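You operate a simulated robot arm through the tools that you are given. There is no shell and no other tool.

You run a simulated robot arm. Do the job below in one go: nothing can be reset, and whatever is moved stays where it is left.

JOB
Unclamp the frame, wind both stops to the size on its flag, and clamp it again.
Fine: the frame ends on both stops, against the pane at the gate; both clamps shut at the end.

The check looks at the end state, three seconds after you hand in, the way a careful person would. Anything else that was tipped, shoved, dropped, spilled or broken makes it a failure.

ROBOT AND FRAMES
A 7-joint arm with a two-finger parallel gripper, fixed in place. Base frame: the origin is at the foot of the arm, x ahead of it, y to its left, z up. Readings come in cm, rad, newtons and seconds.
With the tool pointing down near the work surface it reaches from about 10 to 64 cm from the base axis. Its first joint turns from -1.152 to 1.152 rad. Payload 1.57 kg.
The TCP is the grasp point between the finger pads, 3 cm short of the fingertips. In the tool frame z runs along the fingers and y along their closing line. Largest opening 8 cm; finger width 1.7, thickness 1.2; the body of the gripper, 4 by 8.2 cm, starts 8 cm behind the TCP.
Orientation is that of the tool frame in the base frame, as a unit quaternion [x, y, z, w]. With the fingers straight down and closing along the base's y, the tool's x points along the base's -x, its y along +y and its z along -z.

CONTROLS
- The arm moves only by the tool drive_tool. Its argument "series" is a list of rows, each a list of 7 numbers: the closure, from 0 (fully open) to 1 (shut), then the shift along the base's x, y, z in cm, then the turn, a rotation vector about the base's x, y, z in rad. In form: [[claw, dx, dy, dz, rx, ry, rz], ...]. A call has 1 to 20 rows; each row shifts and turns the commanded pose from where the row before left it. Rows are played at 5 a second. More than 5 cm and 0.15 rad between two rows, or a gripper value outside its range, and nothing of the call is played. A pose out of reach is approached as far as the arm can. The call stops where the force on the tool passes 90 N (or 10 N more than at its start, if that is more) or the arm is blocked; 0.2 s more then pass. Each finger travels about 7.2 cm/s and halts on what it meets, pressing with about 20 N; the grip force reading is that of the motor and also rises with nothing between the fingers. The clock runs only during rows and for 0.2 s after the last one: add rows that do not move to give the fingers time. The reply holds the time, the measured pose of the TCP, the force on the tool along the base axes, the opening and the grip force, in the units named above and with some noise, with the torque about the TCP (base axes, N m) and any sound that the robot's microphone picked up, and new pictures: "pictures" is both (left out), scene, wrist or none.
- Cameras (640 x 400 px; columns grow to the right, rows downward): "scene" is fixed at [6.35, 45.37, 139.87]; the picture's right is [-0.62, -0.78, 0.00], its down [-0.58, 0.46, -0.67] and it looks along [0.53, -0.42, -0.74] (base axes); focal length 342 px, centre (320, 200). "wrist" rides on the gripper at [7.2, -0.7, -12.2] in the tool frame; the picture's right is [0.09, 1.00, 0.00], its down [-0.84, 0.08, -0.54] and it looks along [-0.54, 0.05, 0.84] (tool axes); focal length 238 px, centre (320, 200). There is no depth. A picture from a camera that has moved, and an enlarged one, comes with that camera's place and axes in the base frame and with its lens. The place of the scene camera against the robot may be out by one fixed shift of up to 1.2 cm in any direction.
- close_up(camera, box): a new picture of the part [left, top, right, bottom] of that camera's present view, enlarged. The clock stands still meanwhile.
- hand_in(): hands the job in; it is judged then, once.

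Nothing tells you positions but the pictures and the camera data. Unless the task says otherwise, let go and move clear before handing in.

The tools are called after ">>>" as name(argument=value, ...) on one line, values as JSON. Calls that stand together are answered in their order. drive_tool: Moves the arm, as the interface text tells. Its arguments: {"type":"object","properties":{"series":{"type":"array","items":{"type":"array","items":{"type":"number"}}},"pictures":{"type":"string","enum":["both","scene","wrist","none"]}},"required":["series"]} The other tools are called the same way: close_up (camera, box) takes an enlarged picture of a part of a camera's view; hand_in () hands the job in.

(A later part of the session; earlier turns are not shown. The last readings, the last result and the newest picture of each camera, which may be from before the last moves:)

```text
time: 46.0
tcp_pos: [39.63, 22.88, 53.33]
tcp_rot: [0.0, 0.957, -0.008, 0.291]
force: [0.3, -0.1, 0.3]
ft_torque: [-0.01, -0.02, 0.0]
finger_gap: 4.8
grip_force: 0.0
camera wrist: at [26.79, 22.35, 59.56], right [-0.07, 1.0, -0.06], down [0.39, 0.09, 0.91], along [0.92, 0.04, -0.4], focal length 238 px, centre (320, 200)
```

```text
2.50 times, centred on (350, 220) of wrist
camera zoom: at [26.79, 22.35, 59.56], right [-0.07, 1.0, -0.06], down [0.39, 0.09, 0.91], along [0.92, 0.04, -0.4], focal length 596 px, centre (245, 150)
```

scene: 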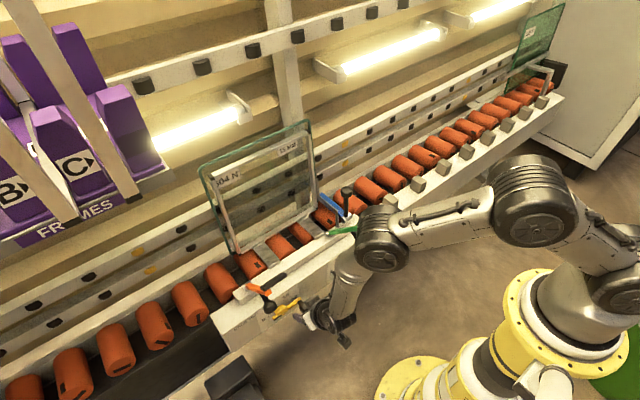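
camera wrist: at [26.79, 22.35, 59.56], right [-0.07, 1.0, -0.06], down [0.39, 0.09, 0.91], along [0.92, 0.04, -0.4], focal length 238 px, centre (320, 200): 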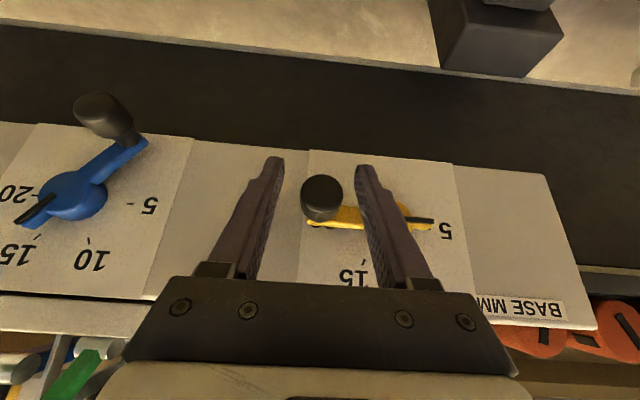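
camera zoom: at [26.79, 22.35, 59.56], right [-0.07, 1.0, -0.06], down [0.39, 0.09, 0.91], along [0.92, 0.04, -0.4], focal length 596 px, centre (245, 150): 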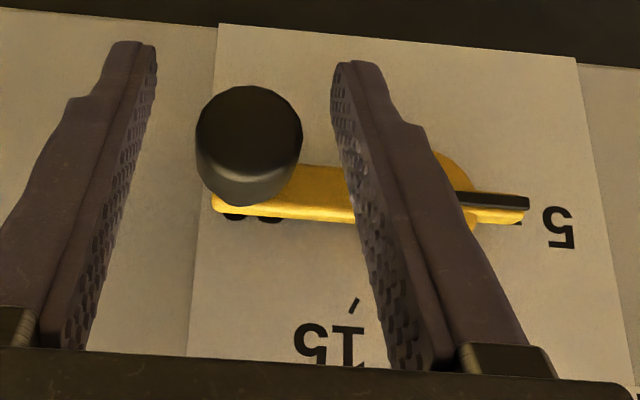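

The hand is in position around the yellow knob and clear of the green lever. I'll grip it.

>>> drive_tool(series=[[1, 0, 0.1, 0, 0, 0, 0], [1, 0, 0, 0, 0, 0, 0], [1, 0, 0, 0, 0, 0, 0]], pictures="wrist")

```text
time: 46.8
tcp_pos: [39.64, 23.22, 53.42]
tcp_rot: [-0.001, 0.957, -0.006, 0.291]
force: [0.7, 3.7, -2.8]
ft_torque: [-0.01, 0.04, 0.31]
finger_gap: 2.55
grip_force: 36.7
camera wrist: at [26.82, 22.46, 59.59], right [-0.07, 1.0, -0.06], down [0.39, 0.09, 0.92], along [0.92, 0.04, -0.4], focal length 238 px, centre (320, 200)
```

wrist: 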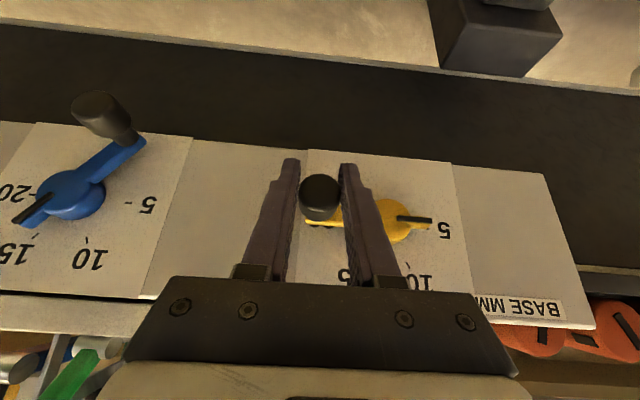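

>>> drive_tool(series=[[1, 0, 0.082, -0.934, 0, 0, 0], [1, 0, 0.243, -0.906, 0, 0, 0], [1, 0, 0.396, -0.85, 0, 0, 0], [1, 0, 0, 0, 0, 0, 0]], pictures="scene")

```text
time: 47.8
tcp_pos: [39.66, 23.57, 50.68]
tcp_rot: [0.002, 0.957, -0.008, 0.291]
force: [8.1, -15.2, 0.8]
ft_torque: [0.48, -0.29, -0.04]
finger_gap: 2.57
grip_force: 37.2
```

scene: 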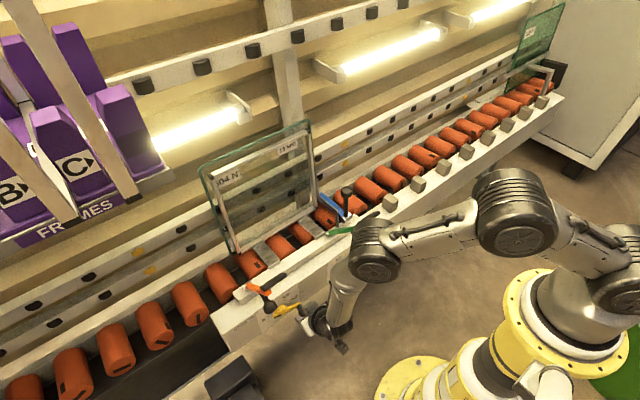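

>>> close_up(camera="wrist", box=[240, 120, 460, 300])

>>> close_up(camera="scene", box=[230, 250, 430, 360])

```text
2.22 times, centred on (350, 210) of wrist
camera zoom: at [26.82, 23.01, 56.94], right [-0.07, 1.0, -0.07], down [0.39, 0.09, 0.92], along [0.92, 0.04, -0.4], focal length 530 px, centre (253, 178)
```

zoom: 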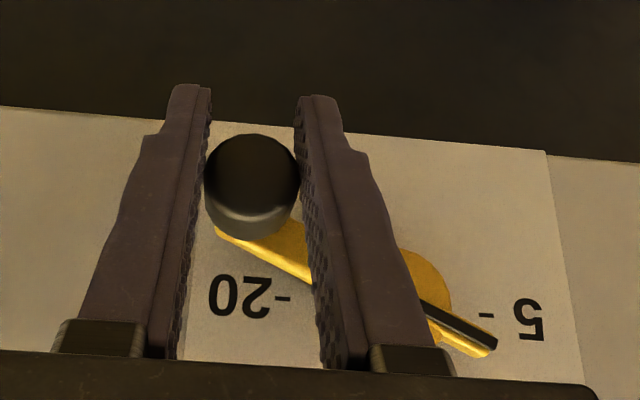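

```text
3.20 times, centred on (330, 305) of scene
camera zoom: at [6.36, 45.35, 139.88], right [-0.62, -0.78, 0.0], down [-0.58, 0.46, -0.67], along [0.53, -0.42, -0.74], focal length 1096 px, centre (288, -136)
```

zoom: 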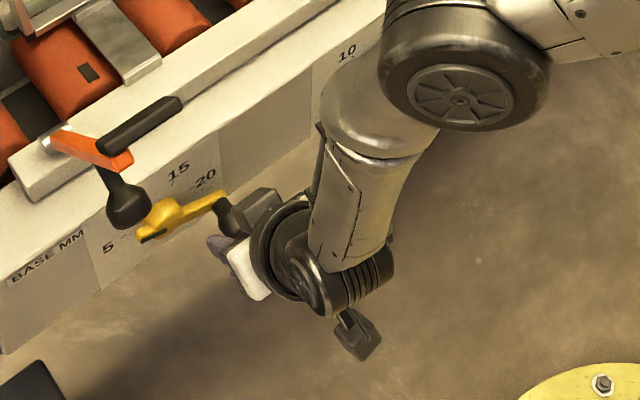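

>>> drive_tool(series=[[1, 0, 0.325, -0.82, 0, 0, 0], [1, 0, 0.622, -0.703, 0, 0, 0], [1, 0, 0.734, -0.583, 0, 0, 0], [1, 0, 0, 0, 0, 0, 0]])

>>> close_up(camera="wrist", box=[240, 120, 460, 300])

```text
time: 48.8
tcp_pos: [39.34, 25.11, 48.53]
tcp_rot: [0.001, 0.958, -0.009, 0.288]
force: [12.2, -20.4, -17.0]
ft_torque: [0.5, -0.05, -0.12]
finger_gap: 2.53
grip_force: 36.7
camera wrist: at [26.6, 24.66, 54.88], right [-0.07, 1.0, -0.07], down [0.4, 0.09, 0.91], along [0.91, 0.04, -0.4], focal length 238 px, centre (320, 200)
```

scene: 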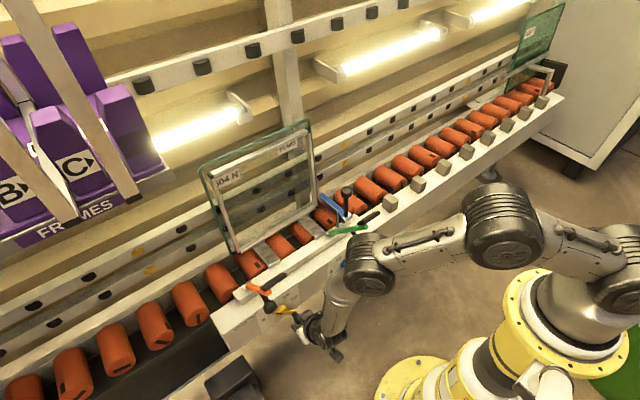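
wrist: 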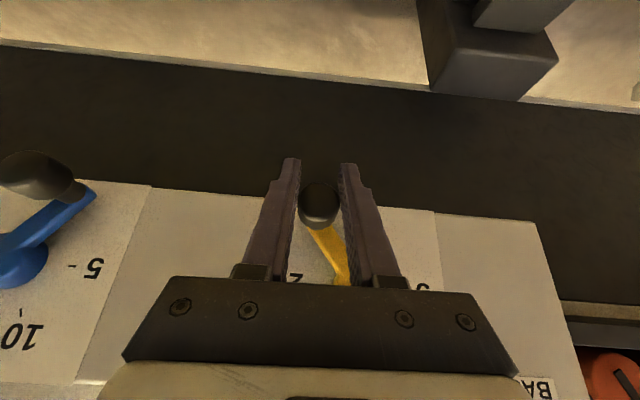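

```text
2.22 times, centred on (350, 210) of wrist
camera zoom: at [26.6, 24.66, 54.88], right [-0.07, 1.0, -0.07], down [0.4, 0.09, 0.91], along [0.91, 0.04, -0.4], focal length 530 px, centre (253, 178)
```

zoom: 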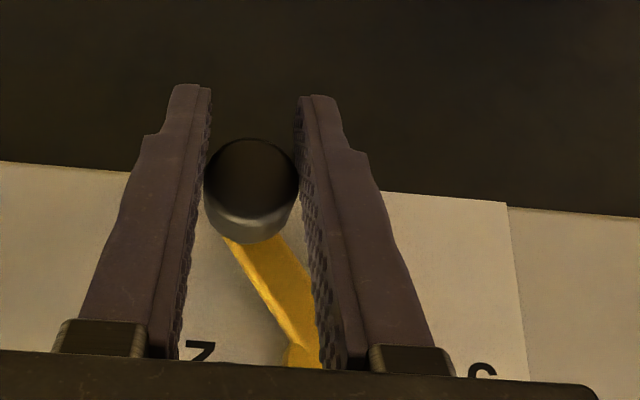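

>>> drive_tool(series=[[1, 0.1, 0.72, -0.57, 0, 0, 0], [1, 0, 0.889, -0.297, 0, 0, 0], [1, 0, 0.928, -0.139, 0, 0, 0], [1, 0, 0, 0, 0, 0, 0]])

>>> close_up(camera="scene", box=[190, 120, 370, 330])

```text
time: 49.8
tcp_pos: [39.37, 27.86, 47.67]
tcp_rot: [0.0, 0.957, -0.008, 0.289]
force: [-5.6, -9.3, -11.8]
ft_torque: [0.49, -0.45, 0.01]
finger_gap: 2.54
grip_force: 36.3
camera wrist: at [26.76, 27.26, 53.89], right [-0.07, 1.0, -0.07], down [0.4, 0.09, 0.91], along [0.91, 0.04, -0.4], focal length 238 px, centre (320, 200)
```

scene: 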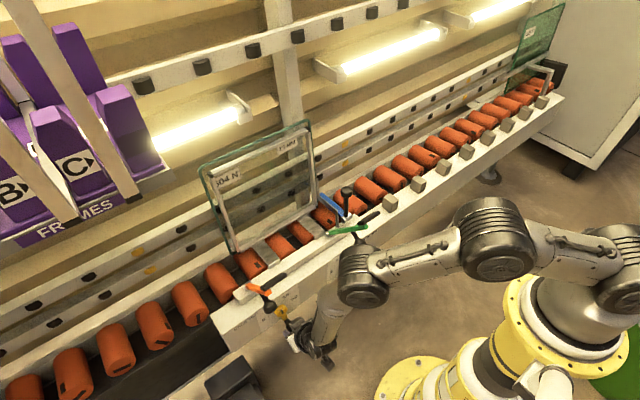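
wrist: 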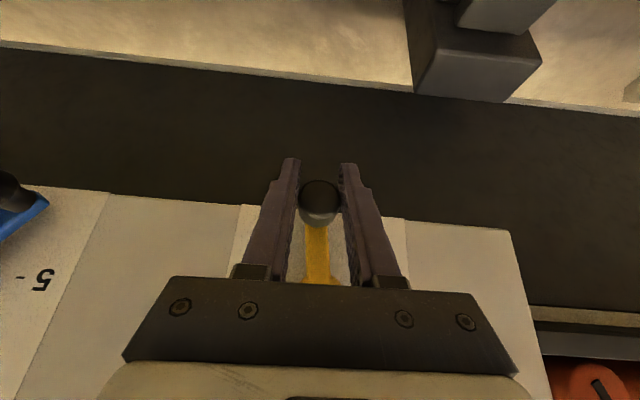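

```text
1.90 times, centred on (280, 225) of scene
camera zoom: at [6.36, 45.37, 139.87], right [-0.62, -0.78, 0.0], down [-0.58, 0.46, -0.67], along [0.53, -0.42, -0.74], focal length 652 px, centre (396, 152)
```

zoom: 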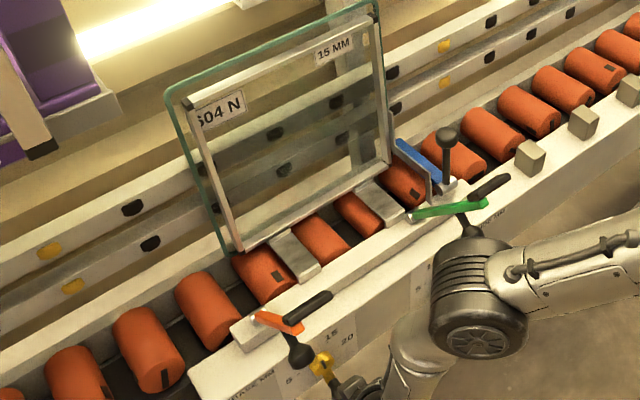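

>>> drive_tool(series=[[1, 0, 0.937, -0.03, 0, 0, 0], [1, 0, 0.919, 0.17, 0, 0, 0], [1, 0, 0.872, 0.33, 0, 0, 0], [1, 0, 0, 0, 0, 0, 0]])

>>> close_up(camera="scene", box=[250, 270, 330, 340])

>>> close_up(camera="wrist", box=[240, 120, 440, 300])

```text
time: 50.8
tcp_pos: [39.82, 30.82, 48.22]
tcp_rot: [0.0, 0.956, -0.007, 0.292]
force: [-0.7, -8.4, -2.1]
ft_torque: [0.43, 0.09, 0.15]
finger_gap: 2.56
grip_force: 36.8
camera wrist: at [26.98, 30.18, 54.41], right [-0.07, 1.0, -0.06], down [0.39, 0.09, 0.92], along [0.92, 0.04, -0.4], focal length 238 px, centre (320, 200)
```

scene: 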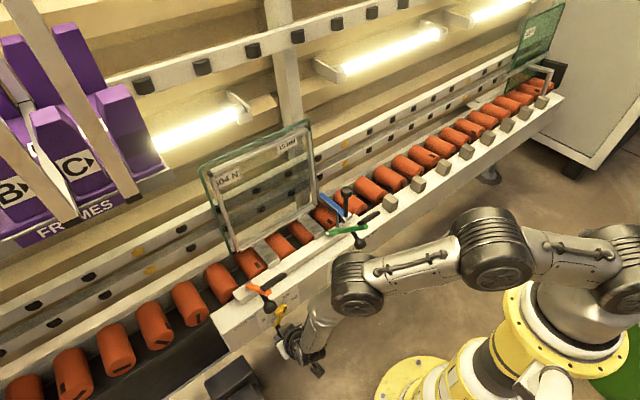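
wrist: 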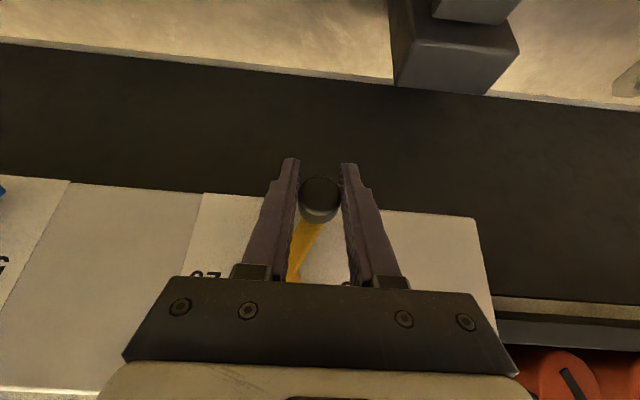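

```text
5.71 times, centred on (290, 305) of scene
camera zoom: at [6.35, 45.37, 139.88], right [-0.62, -0.78, 0.0], down [-0.58, 0.46, -0.67], along [0.53, -0.42, -0.74], focal length 1957 px, centre (491, -400)
```

zoom: 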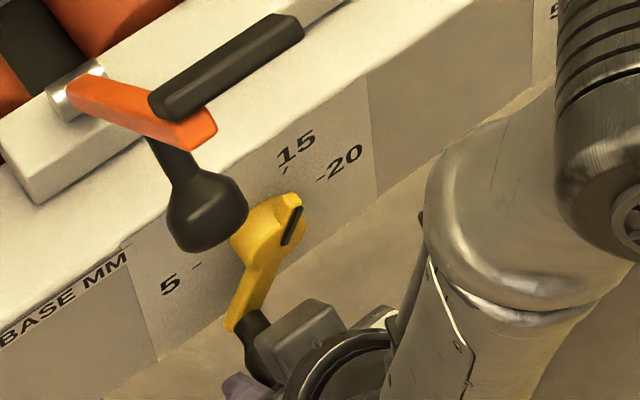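

```text
2.22 times, centred on (340, 210) of wrist
camera zoom: at [26.98, 30.18, 54.41], right [-0.07, 1.0, -0.06], down [0.39, 0.09, 0.92], along [0.92, 0.04, -0.4], focal length 530 px, centre (276, 178)
```

zoom: 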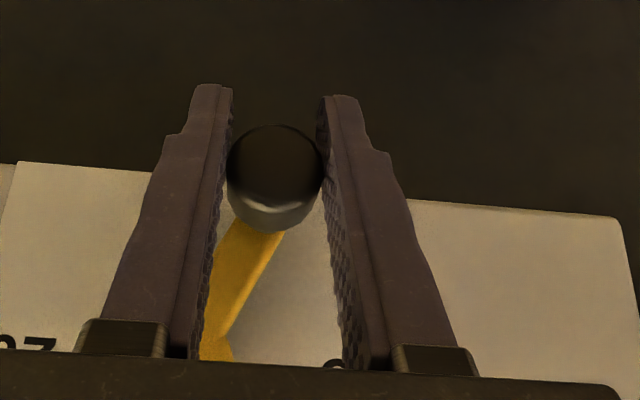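

The scene view puts yellow at about 14.6, so I'll make one last small nudge of about 4°.

>>> drive_tool(series=[[1, 0, 0.2, 0.1, 0, 0, 0], [1, 0, 0.19, 0.1, 0, 0, 0], [1, 0, 0, 0, 0, 0, 0]], pictures="none")

>>> close_up(camera="scene", box=[265, 285, 305, 325])

```text
time: 51.6
tcp_pos: [39.78, 31.22, 48.26]
tcp_rot: [-0.001, 0.957, -0.006, 0.291]
force: [1.6, -5.3, -0.8]
ft_torque: [0.31, -0.29, 0.19]
finger_gap: 2.57
grip_force: 36.6
```

```text
10.00 times, centred on (285, 305) of scene
camera zoom: at [6.35, 45.37, 139.88], right [-0.62, -0.78, 0.0], down [-0.58, 0.46, -0.67], along [0.53, -0.42, -0.74], focal length 3425 px, centre (670, -850)
```

zoom: 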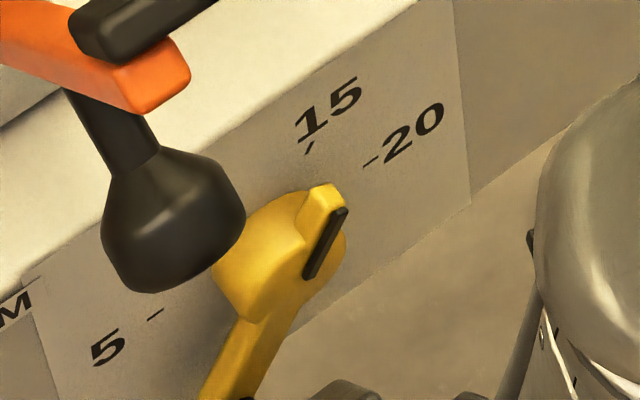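

>>> drive_tool(series=[[0.4, 0, 0, 0, 0, 0, 0], [0.4, 0, 0, 0, 0, 0, 0], [0.4, -2, 0, 0, 0, 0, 0], [0.4, -2, 0, 0, 0, 0, 0], [0.4, -2.5, 0, 0, 0, 0, 0], [0.2, -2, -0.5, 3, 0, 0, 0], [0, -1, -1, 3.5, 0, 0, 0], [0, 0, -1, 3.5, 0, 0, 0], [0, 0, 0, 0, 0, 0, 0]])

>>> close_up(camera="wrist", box=[260, 110, 400, 230])

>>> close_up(camera="scene", box=[265, 285, 305, 325])

```text
time: 53.6
tcp_pos: [30.23, 28.58, 58.28]
tcp_rot: [0.0, 0.957, -0.006, 0.291]
force: [0.2, -0.9, 0.1]
ft_torque: [0.02, 0.0, 0.02]
finger_gap: 8.02
grip_force: 0.1
camera wrist: at [17.4, 28.01, 64.52], right [-0.07, 1.0, -0.06], down [0.39, 0.09, 0.91], along [0.92, 0.04, -0.4], focal length 238 px, centre (320, 200)
```

scene: 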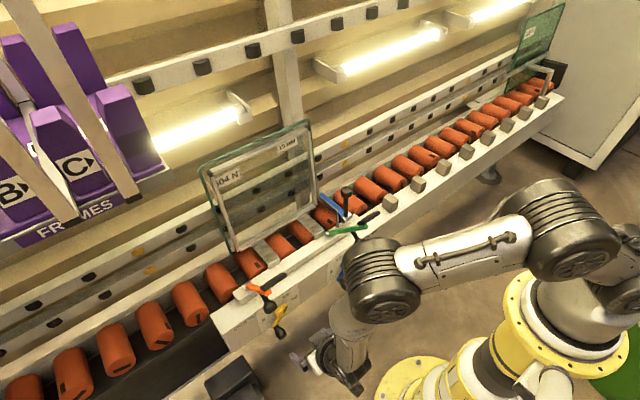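
wrist: 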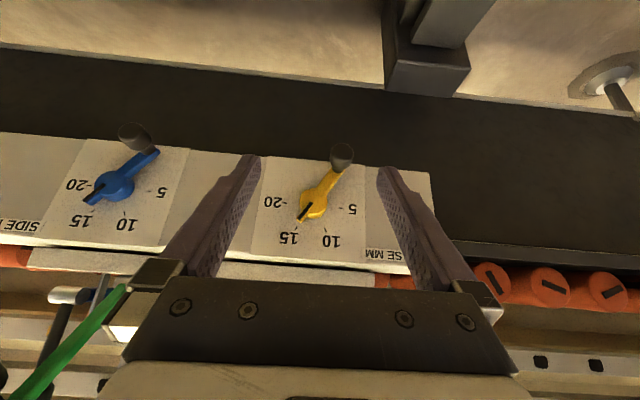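

```text
3.33 times, centred on (330, 170) of wrist
camera zoom: at [17.4, 28.01, 64.52], right [-0.07, 1.0, -0.06], down [0.39, 0.09, 0.91], along [0.92, 0.04, -0.4], focal length 794 px, centre (287, 300)
```

zoom: 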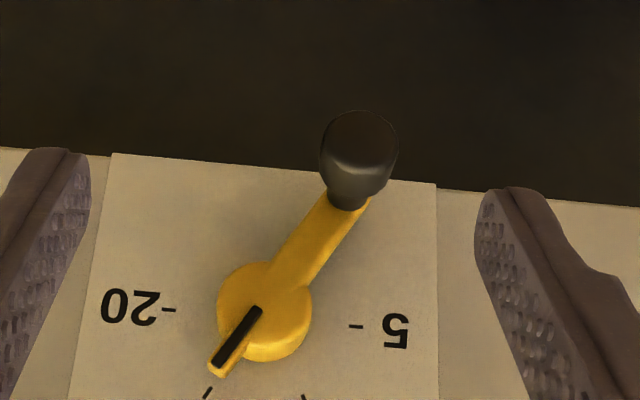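

```text
10.00 times, centred on (285, 305) of scene
camera zoom: at [6.35, 45.37, 139.87], right [-0.62, -0.78, 0.0], down [-0.58, 0.46, -0.67], along [0.53, -0.42, -0.74], focal length 3425 px, centre (670, -850)
```

zoom: 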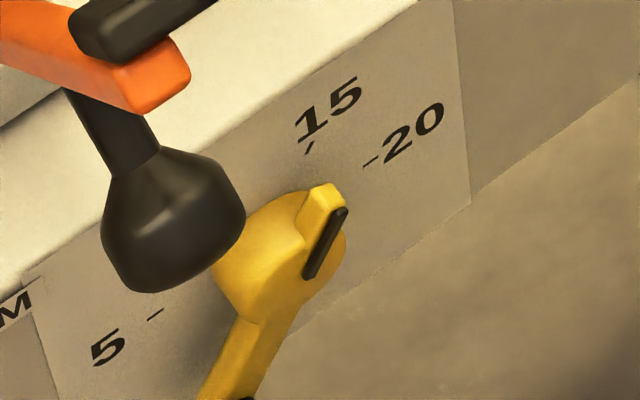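

>>> close_up(camera="wrist", box=[262, 160, 372, 262])

>>> close_up(camera="wrist", box=[60, 130, 180, 245])

>>> close_up(camera="scene", box=[190, 110, 390, 290])

>>> close_up(camera="scene", box=[220, 190, 340, 270])

```text
3.92 times, centred on (317, 211) of wrist
camera zoom: at [17.4, 28.01, 64.52], right [-0.07, 1.0, -0.06], down [0.39, 0.09, 0.91], along [0.92, 0.04, -0.4], focal length 935 px, centre (332, 157)
```

zoom: 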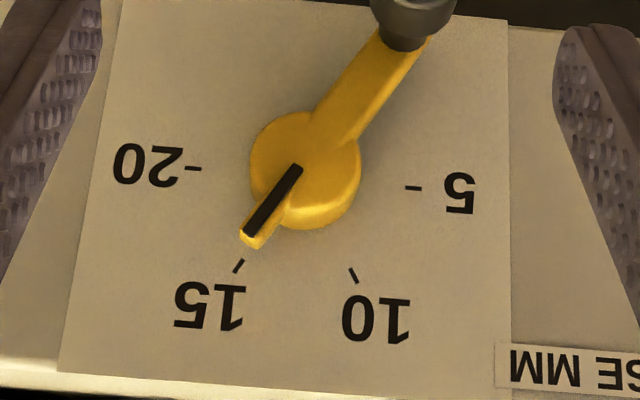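

```text
3.48 times, centred on (120, 188) of wrist
camera zoom: at [17.4, 28.01, 64.52], right [-0.07, 1.0, -0.06], down [0.39, 0.09, 0.91], along [0.92, 0.04, -0.4], focal length 829 px, centre (1016, 244)
```

zoom: 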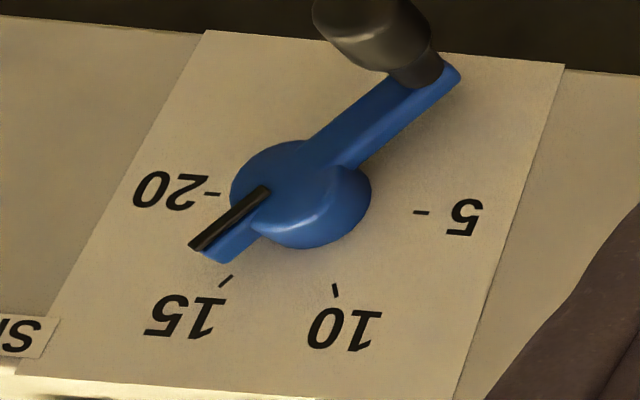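

```text
2.22 times, centred on (290, 200) of scene
camera zoom: at [6.35, 45.37, 139.87], right [-0.62, -0.78, 0.0], down [-0.58, 0.46, -0.67], along [0.53, -0.42, -0.74], focal length 761 px, centre (387, 200)
```

zoom: 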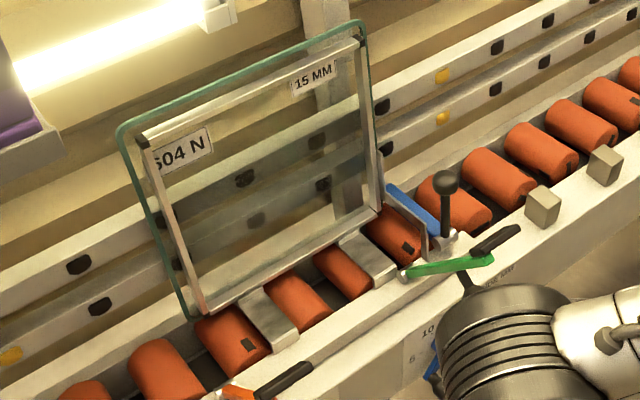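

```text
5.00 times, centred on (280, 230) of scene
camera zoom: at [6.35, 45.37, 139.87], right [-0.62, -0.78, 0.0], down [-0.58, 0.46, -0.67], along [0.53, -0.42, -0.74], focal length 1713 px, centre (520, 50)
```

zoom: 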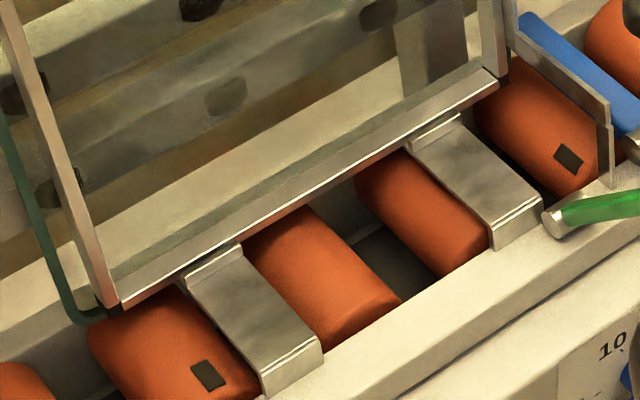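

Yellow reads 15 exactly and blue is within a degree. I'll check the frame's contact with the side stop and the base tabs before clamping.

>>> close_up(camera="scene", box=[290, 140, 360, 240])

>>> close_up(camera="scene", box=[305, 190, 345, 240])

>>> close_up(camera="scene", box=[190, 110, 330, 200])

>>> close_up(camera="scene", box=[215, 220, 275, 270])

```text
4.00 times, centred on (325, 190) of scene
camera zoom: at [6.35, 45.37, 139.87], right [-0.62, -0.78, 0.0], down [-0.58, 0.46, -0.67], along [0.53, -0.42, -0.74], focal length 1370 px, centre (300, 240)
```

zoom: 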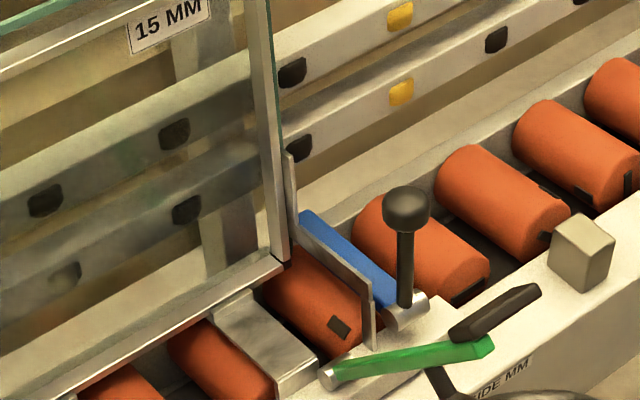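

```text
8.00 times, centred on (325, 215) of scene
camera zoom: at [6.35, 45.37, 139.87], right [-0.62, -0.78, 0.0], down [-0.58, 0.46, -0.67], along [0.53, -0.42, -0.74], focal length 2740 px, centre (280, 80)
```

zoom: 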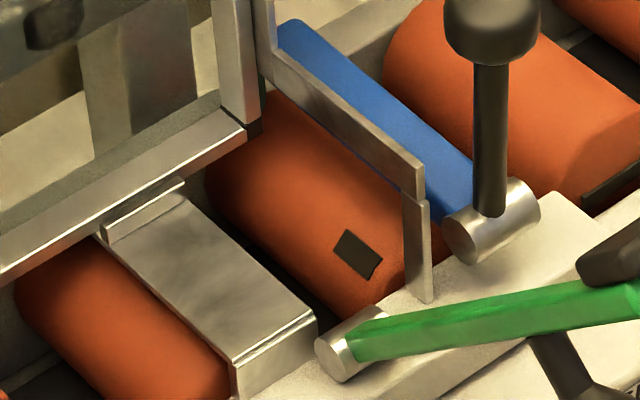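

```text
4.44 times, centred on (260, 155) of scene
camera zoom: at [6.35, 45.37, 139.87], right [-0.62, -0.78, 0.0], down [-0.58, 0.46, -0.67], along [0.53, -0.42, -0.74], focal length 1522 px, centre (587, 400)
```

zoom: 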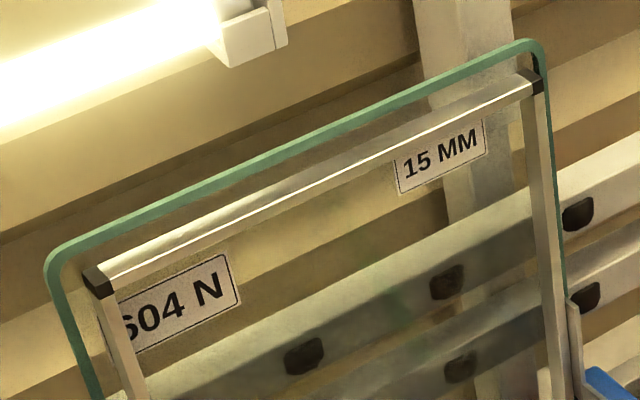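

```text
8.00 times, centred on (245, 245) of scene
camera zoom: at [6.35, 45.37, 139.87], right [-0.62, -0.78, 0.0], down [-0.58, 0.46, -0.67], along [0.53, -0.42, -0.74], focal length 2740 px, centre (920, -160)
```

zoom: 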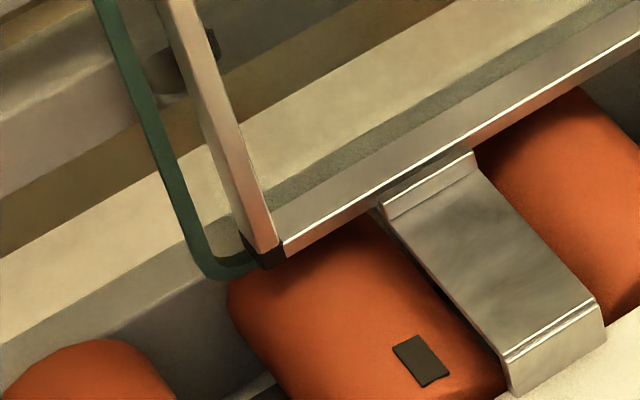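

The dials are right. To check that the frame sits level on both tabs and touches the side stop, I'll get a wrist view of it from above.

>>> drive_tool(series=[[0, 0, -1, 3, 0, 0.08, 0], [0, 0, -1, 4, 0, 0.08, 0], [0, 0, -1, 4, 0, 0.08, 0], [0, 0, -1, 4, 0, 0.08, 0], [0, 0, -1, 4, 0, 0.08, 0], [0, 0, -1, 4, 0, 0.08, 0], [0, 0, -1, 4, 0, 0.06, 0], [0, 0, -1, 4, 0, 0.05, 0], [0, 2, -1, 3, 0, 0, 0], [0, 3, 0, 2, 0, 0, 0], [0, 3, 0, 1, 0, 0, 0]])

>>> close_up(camera="wrist", box=[150, 100, 450, 300])

```text
time: 56.0
tcp_pos: [35.16, 19.84, 81.7]
tcp_rot: [0.001, 0.995, 0.006, 0.096]
force: [-0.2, 0.5, -0.4]
ft_torque: [0.04, -0.02, -0.01]
finger_gap: 8.0
grip_force: 0.0
out of reach, approached as far as the arm can: row 7, 8, 9, 10, 11
camera wrist: at [25.65, 19.04, 92.44], right [-0.09, 1.0, -0.01], down [0.72, 0.07, 0.69], along [0.69, 0.06, -0.72], focal length 238 px, centre (320, 200)
```

scene: 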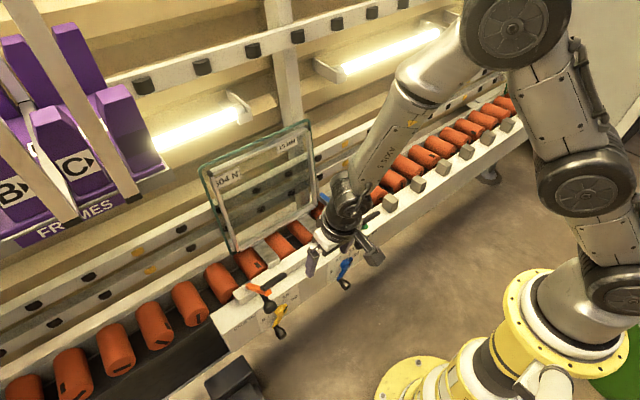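
wrist: 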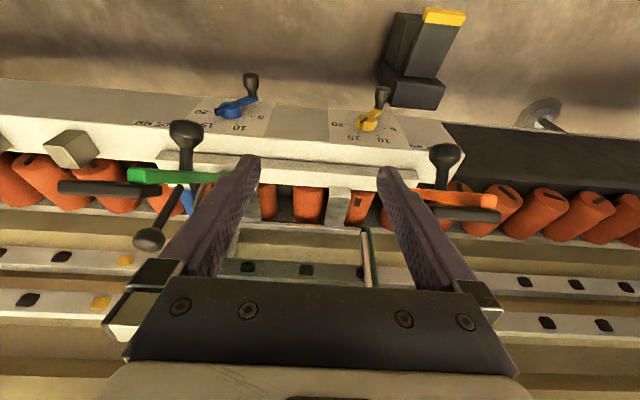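

```text
2.00 times, centred on (300, 200) of wrist
camera zoom: at [25.65, 19.04, 92.44], right [-0.09, 1.0, -0.01], down [0.72, 0.07, 0.69], along [0.69, 0.06, -0.72], focal length 477 px, centre (360, 200)
```

zoom: 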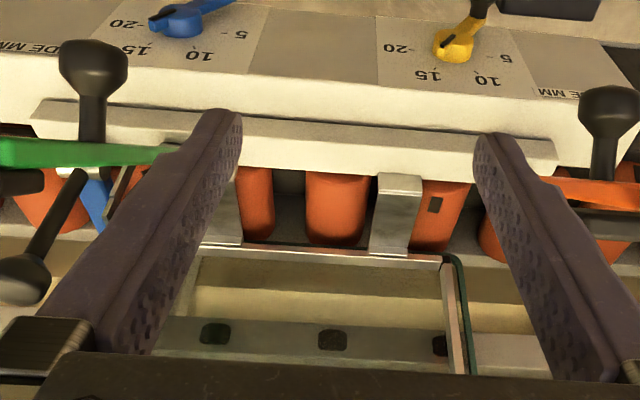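

>>> close_up(camera="wrist", box=[230, 170, 400, 290])

>>> close_up(camera="scene", box=[190, 110, 330, 280])

>>> drive_tool(series=[[0, -1, 0, 3, 0, 0, 0], [0, -1, 0, 3, 0, 0, 0], [0, 0, 0, 3, 0, 0.05, 0]])

```text
3.33 times, centred on (315, 230) of wrist
camera zoom: at [25.65, 19.04, 92.44], right [-0.09, 1.0, -0.01], down [0.72, 0.07, 0.69], along [0.69, 0.06, -0.72], focal length 794 px, centre (337, 100)
```

zoom: 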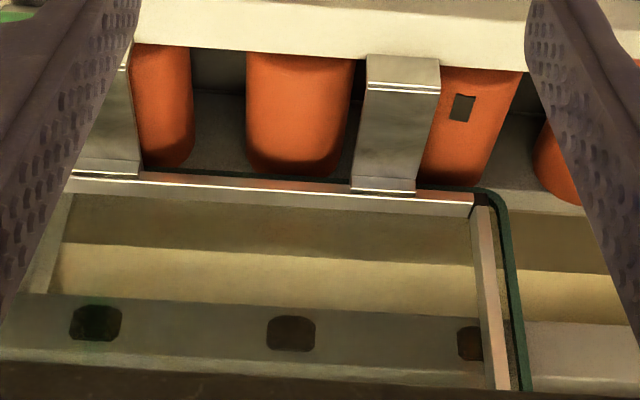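

```text
2.35 times, centred on (260, 195) of scene
camera zoom: at [6.35, 45.37, 139.87], right [-0.62, -0.78, 0.0], down [-0.58, 0.46, -0.67], along [0.53, -0.42, -0.74], focal length 806 px, centre (461, 212)
```

zoom: 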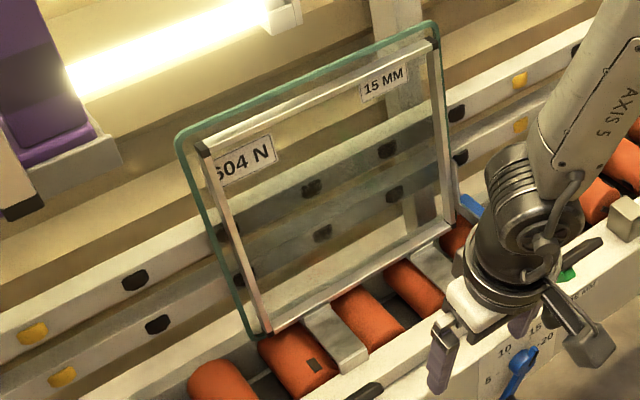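

```text
time: 56.8
tcp_pos: [30.95, 18.07, 83.06]
tcp_rot: [-0.002, 0.999, -0.008, 0.05]
force: [1.2, -0.6, 0.2]
ft_torque: [0.01, 0.01, 0.03]
finger_gap: 7.99
grip_force: 0.0
out of reach, approached as far as the arm can: row 1, 2, 3
camera wrist: at [22.49, 17.42, 94.5], right [-0.1, 1.0, -0.03], down [0.78, 0.09, 0.62], along [0.62, 0.04, -0.78], focal length 238 px, centre (320, 200)
```

scene: 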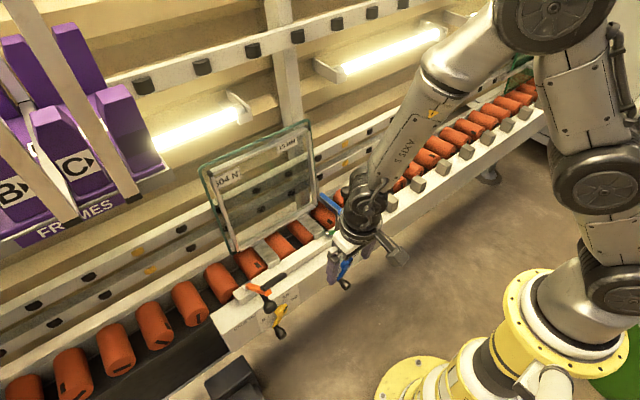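
wrist: 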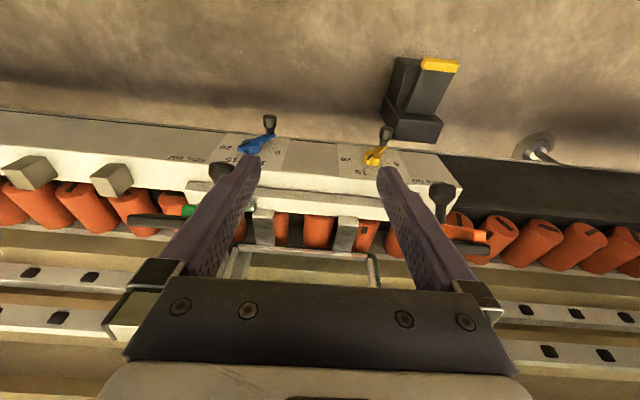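

>>> drive_tool(series=[[0, -1, 0, 1, 0, 0.05, 0], [0, -1, 0, 2, 0, 0.05, 0], [0, -1, 0, 2, 0, 0, 0]], pictures="scene")

```text
time: 57.6
tcp_pos: [29.38, 17.69, 84.29]
tcp_rot: [-0.001, 0.999, -0.01, 0.05]
force: [-0.5, 0.9, 0.0]
ft_torque: [0.02, -0.02, 0.02]
finger_gap: 7.98
grip_force: 0.1
out of reach, approached as far as the arm can: row 1, 2, 3
```

scene: 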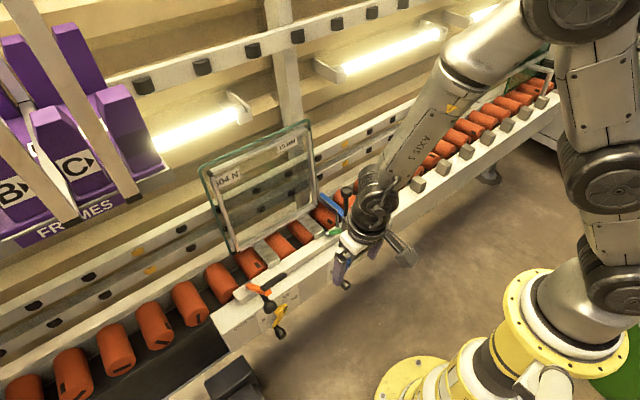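

>>> drive_tool(series=[[0, 2, 0.8, 1, 0, 0, 0], [0, 3, 0.8, 1, 0, 0, 0], [0, 3, 0.5, 2, 0, 0, 0], [0, 3, 0, 2, 0, 0, 0]], pictures="scene")

```text
time: 58.6
tcp_pos: [36.58, 17.55, 81.87]
tcp_rot: [0.0, 0.995, 0.003, 0.099]
force: [-0.7, 0.0, -0.4]
ft_torque: [0.0, 0.01, -0.01]
finger_gap: 7.98
grip_force: 0.1
out of reach, approached as far as the arm can: row 1, 2, 3, 4
```

scene: 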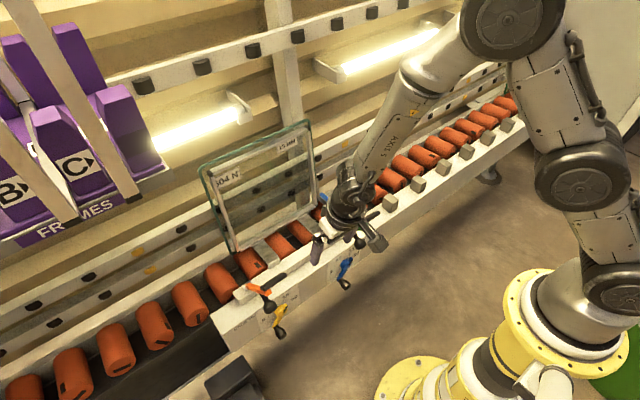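

The arm has hit a posture limit here. I'll step back and go around on the -y side, where it moved up freely before.

>>> drive_tool(series=[[0, -3, 0, -1, 0, 0, 0], [0, -3, 0, -1, 0, 0, 0], [0, -3, -2, -1, 0, 0, 0], [0, 0, -4, 0, 0, 0, 0], [0, 0, -4, 0, 0, 0, 0], [0, 0, -4, 0, 0.05, 0.05, 0], [0, 0, -4, 0, 0.05, 0.05, 0], [0, 0, -4, 0, 0.05, 0.05, 0]])

```text
time: 60.4
tcp_pos: [26.66, -5.14, 80.16]
tcp_rot: [0.002, 0.997, 0.068, -0.025]
force: [-0.6, 0.3, 0.8]
ft_torque: [0.01, 0.02, 0.01]
finger_gap: 7.99
grip_force: 0.0
out of reach, approached as far as the arm can: row 1
camera wrist: at [20.06, -7.46, 92.63], right [-0.08, 0.99, 0.14], down [0.86, 0.0, 0.5], along [0.5, 0.16, -0.85], focal length 238 px, centre (320, 200)
```

scene: 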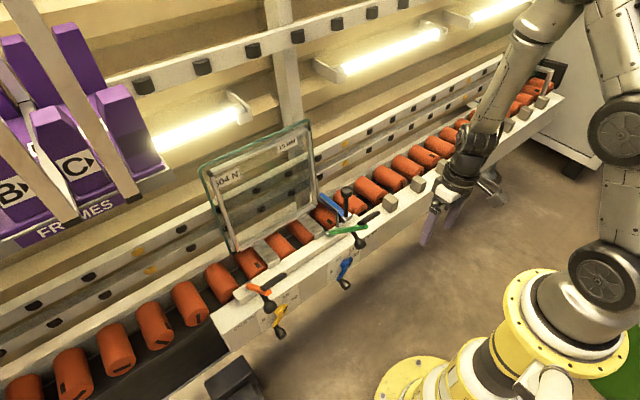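
wrist: 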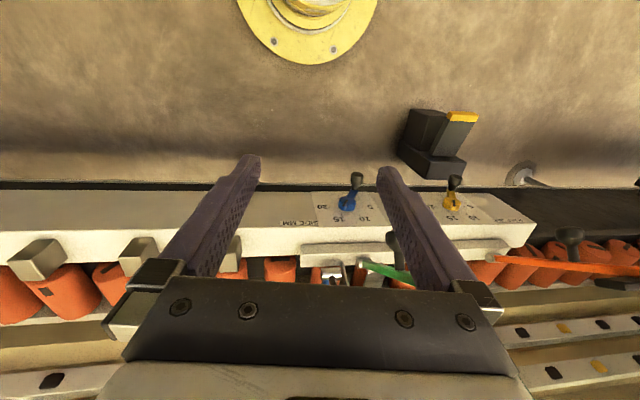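

>>> drive_tool(series=[[0, 1, 0, 3, -0.06, -0.02, 0], [0, 1, 0, 3, -0.06, -0.03, 0], [0, 2, 0, 3, 0, 0, 0], [0, 2, 0, 3, 0, 0, 0], [0, 2, 0, 3, 0, 0, 0]])

```text
time: 61.6
tcp_pos: [34.95, -4.89, 95.12]
tcp_rot: [0.001, 1.0, 0.006, 0.0]
force: [-0.8, -0.5, 0.0]
ft_torque: [0.0, 0.02, 0.0]
finger_gap: 7.98
grip_force: 0.1
camera wrist: at [27.71, -5.75, 107.37], right [-0.09, 1.0, 0.01], down [0.84, 0.07, 0.54], along [0.54, 0.06, -0.84], focal length 238 px, centre (320, 200)
```

scene: 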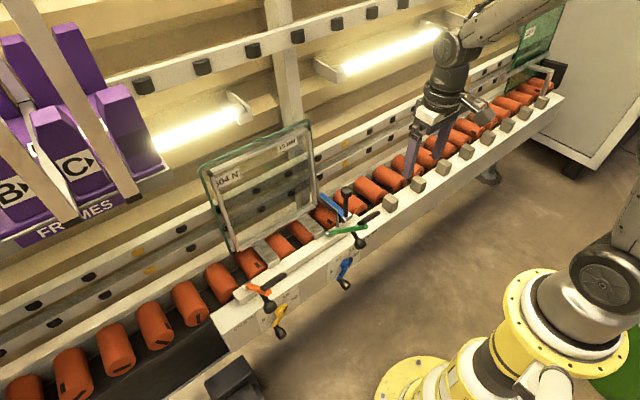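
wrist: 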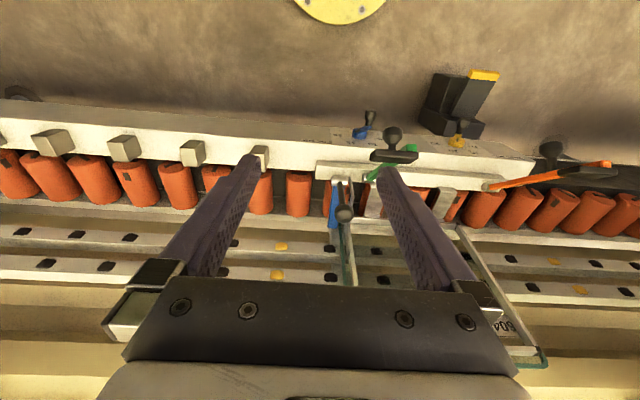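

The arm is free again. I'll swing over to the middle for a clear top view of the frame before closing the clamps.

>>> drive_tool(series=[[0, 0.5, 4, 1, 0, 0, 0], [0, 0.5, 4, 1, 0, 0, 0], [0, 0.5, 4, 1, 0, 0, 0], [0, 0.5, 4, 1, 0, 0, 0], [0, 0.5, 4, 1, 0, 0, 0], [0, 0.5, 4, 1, 0, 0, 0], [0, 0, 0, 0, 0, 0, 0]])

>>> close_up(camera="wrist", box=[150, 80, 450, 290])

>>> close_up(camera="scene", box=[190, 110, 370, 320])

```text
time: 63.2
tcp_pos: [38.08, 19.06, 101.01]
tcp_rot: [0.003, 1.0, 0.007, 0.001]
force: [-1.0, 0.1, -0.5]
ft_torque: [0.01, 0.02, -0.03]
finger_gap: 8.01
grip_force: 0.1
camera wrist: at [30.81, 18.16, 113.22], right [-0.09, 1.0, 0.01], down [0.84, 0.07, 0.54], along [0.54, 0.06, -0.84], focal length 238 px, centre (320, 200)
```

scene: 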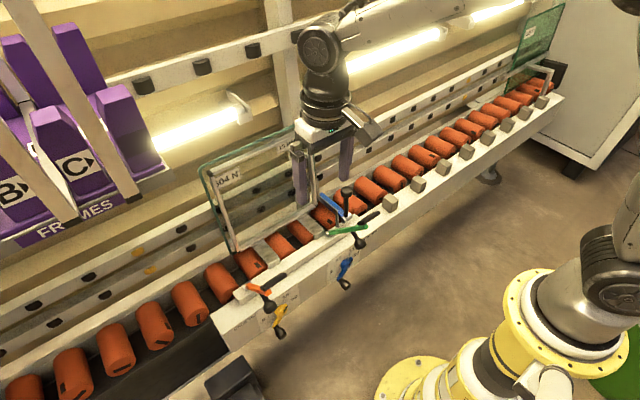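
wrist: 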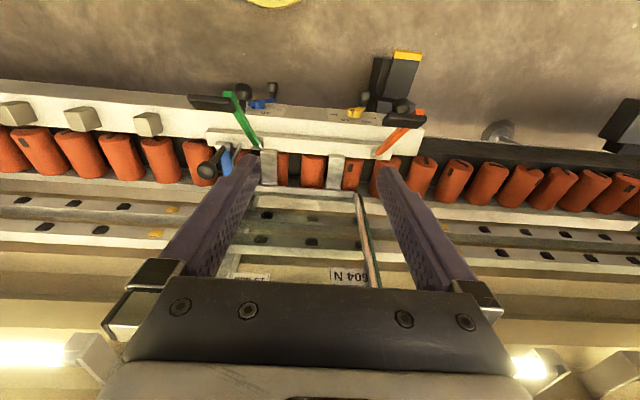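

```text
1.90 times, centred on (300, 185) of wrist
camera zoom: at [30.81, 18.16, 113.22], right [-0.09, 1.0, 0.01], down [0.84, 0.07, 0.54], along [0.54, 0.06, -0.84], focal length 454 px, centre (358, 229)
```

zoom: 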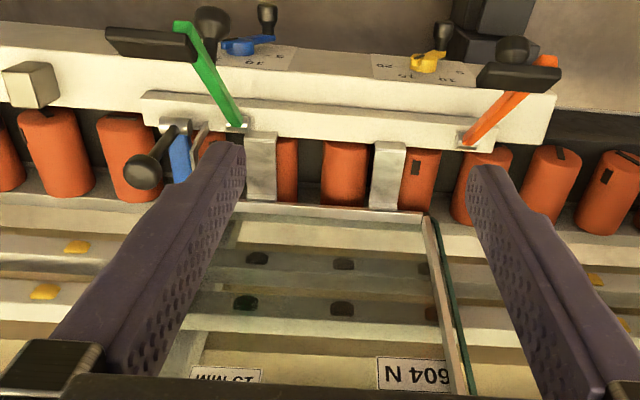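

```text
1.90 times, centred on (280, 215) of scene
camera zoom: at [6.35, 45.38, 139.87], right [-0.62, -0.78, 0.0], down [-0.58, 0.46, -0.67], along [0.53, -0.42, -0.74], focal length 652 px, centre (396, 171)
```

zoom: 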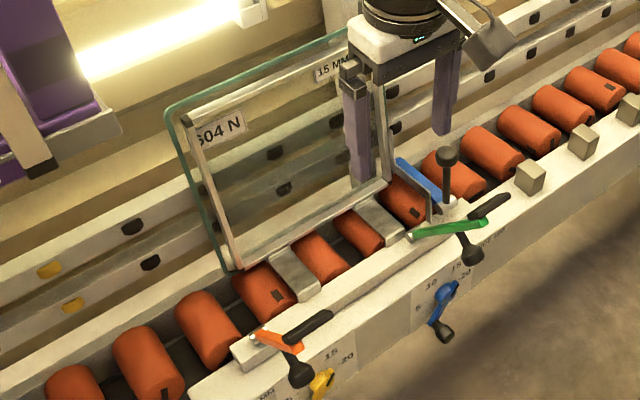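

The frame looks level on both tabs, and its flag and the pane tag are undisturbed. Now to green: I'll hover above its open knob.

>>> drive_tool(series=[[0, -0.2, -4, -2, -0.014, 0, 0], [0.2, -0.2, -4, -2, 0, 0, 0], [0.4, -0.2, -4.2, -2, 0, 0, 0], [0.4, 0, 0, -4, 0, 0, 0], [0.4, 0, 0, 0, 0, 0, 0]])

>>> close_up(camera="wrist", box=[200, 60, 440, 290])

```text
time: 64.4
tcp_pos: [37.17, 6.73, 91.07]
tcp_rot: [0.001, 1.0, 0.001, 0.001]
force: [-0.3, 0.0, 0.0]
ft_torque: [0.01, -0.02, 0.0]
finger_gap: 4.81
grip_force: 0.0
camera wrist: at [29.98, 5.91, 103.36], right [-0.09, 1.0, 0.0], down [0.84, 0.08, 0.54], along [0.54, 0.05, -0.84], focal length 238 px, centre (320, 200)
```

scene: 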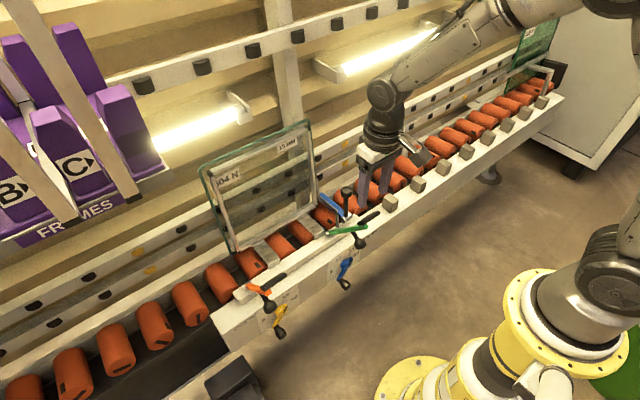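
wrist: 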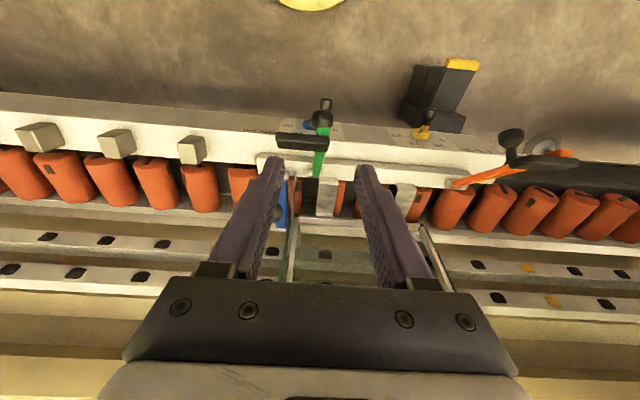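

```text
1.74 times, centred on (320, 175) of wrist
camera zoom: at [29.98, 5.91, 103.36], right [-0.09, 1.0, 0.0], down [0.84, 0.08, 0.54], along [0.54, 0.05, -0.84], focal length 414 px, centre (320, 244)
```

zoom: 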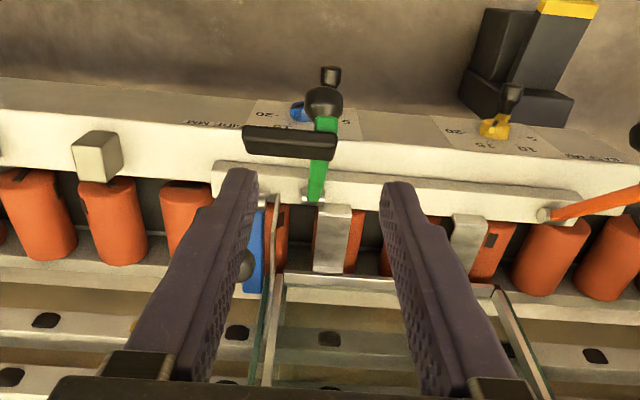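

The open green lever leans far enough that its tip sits above the knob. Rather than re-gripping, I'll close the fingers, come down on the robot side of the knob, and push the lever shut.

>>> drive_tool(series=[[0.7, -2.6, 0, 0, 0, 0, 0], [1, -2.6, 0, 0, 0, 0, 0], [1, 0, 0, -4, 0, 0, 0], [1, 0, 0, -4, 0, 0, 0], [1, 0, 0, -4.5, 0, 0, 0], [1, 0, 0, -4.4, 0, 0, 0], [1, 0, 0, 0, 0, 0, 0]])

>>> close_up(camera="scene", box=[290, 160, 430, 280])

>>> close_up(camera="wrist", box=[200, 60, 440, 290])

```text
time: 66.0
tcp_pos: [32.0, 7.07, 74.2]
tcp_rot: [0.001, 1.0, 0.0, -0.001]
force: [-0.2, -0.3, 0.2]
ft_torque: [0.0, 0.02, -0.04]
finger_gap: 0.02
grip_force: 19.6
camera wrist: at [24.78, 6.45, 86.39], right [-0.09, 1.0, 0.0], down [0.84, 0.08, 0.54], along [0.54, 0.05, -0.84], focal length 238 px, centre (320, 200)
```

scene: 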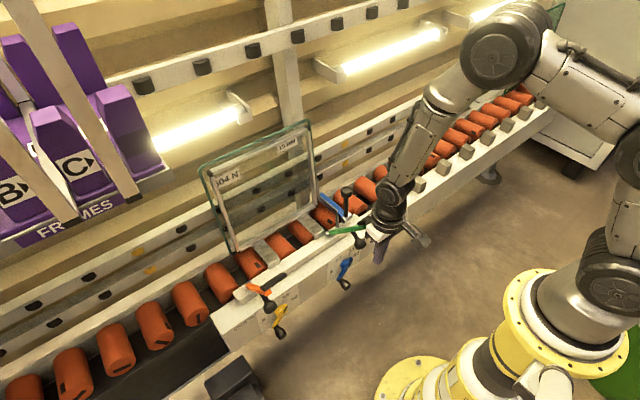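
wrist: 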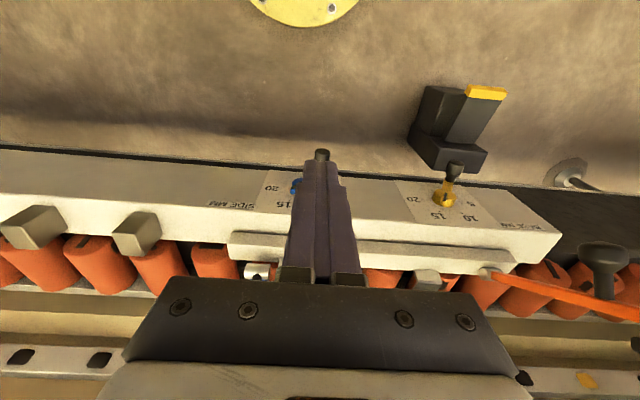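

```text
3.33 times, centred on (360, 220) of scene
camera zoom: at [6.35, 45.37, 139.87], right [-0.62, -0.78, 0.0], down [-0.58, 0.46, -0.67], along [0.53, -0.42, -0.74], focal length 1142 px, centre (187, 133)
```

zoom: 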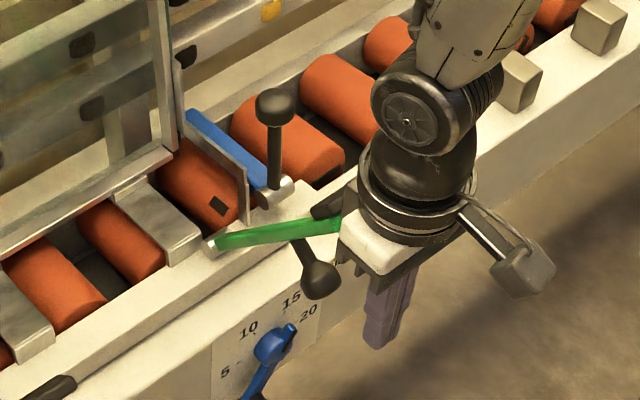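

```text
1.74 times, centred on (320, 175) of wrist
camera zoom: at [24.78, 6.45, 86.39], right [-0.09, 1.0, 0.0], down [0.84, 0.08, 0.54], along [0.54, 0.05, -0.84], focal length 414 px, centre (320, 244)
```

zoom: 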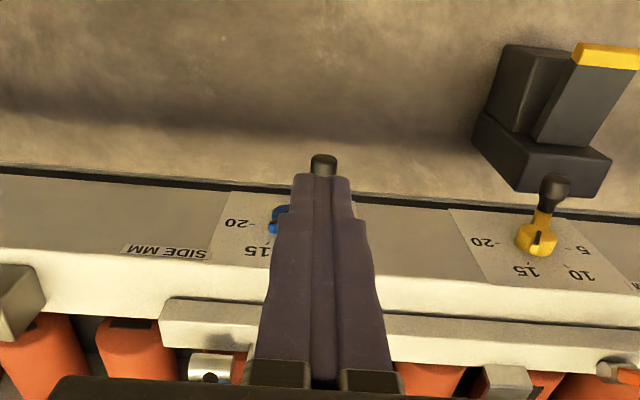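

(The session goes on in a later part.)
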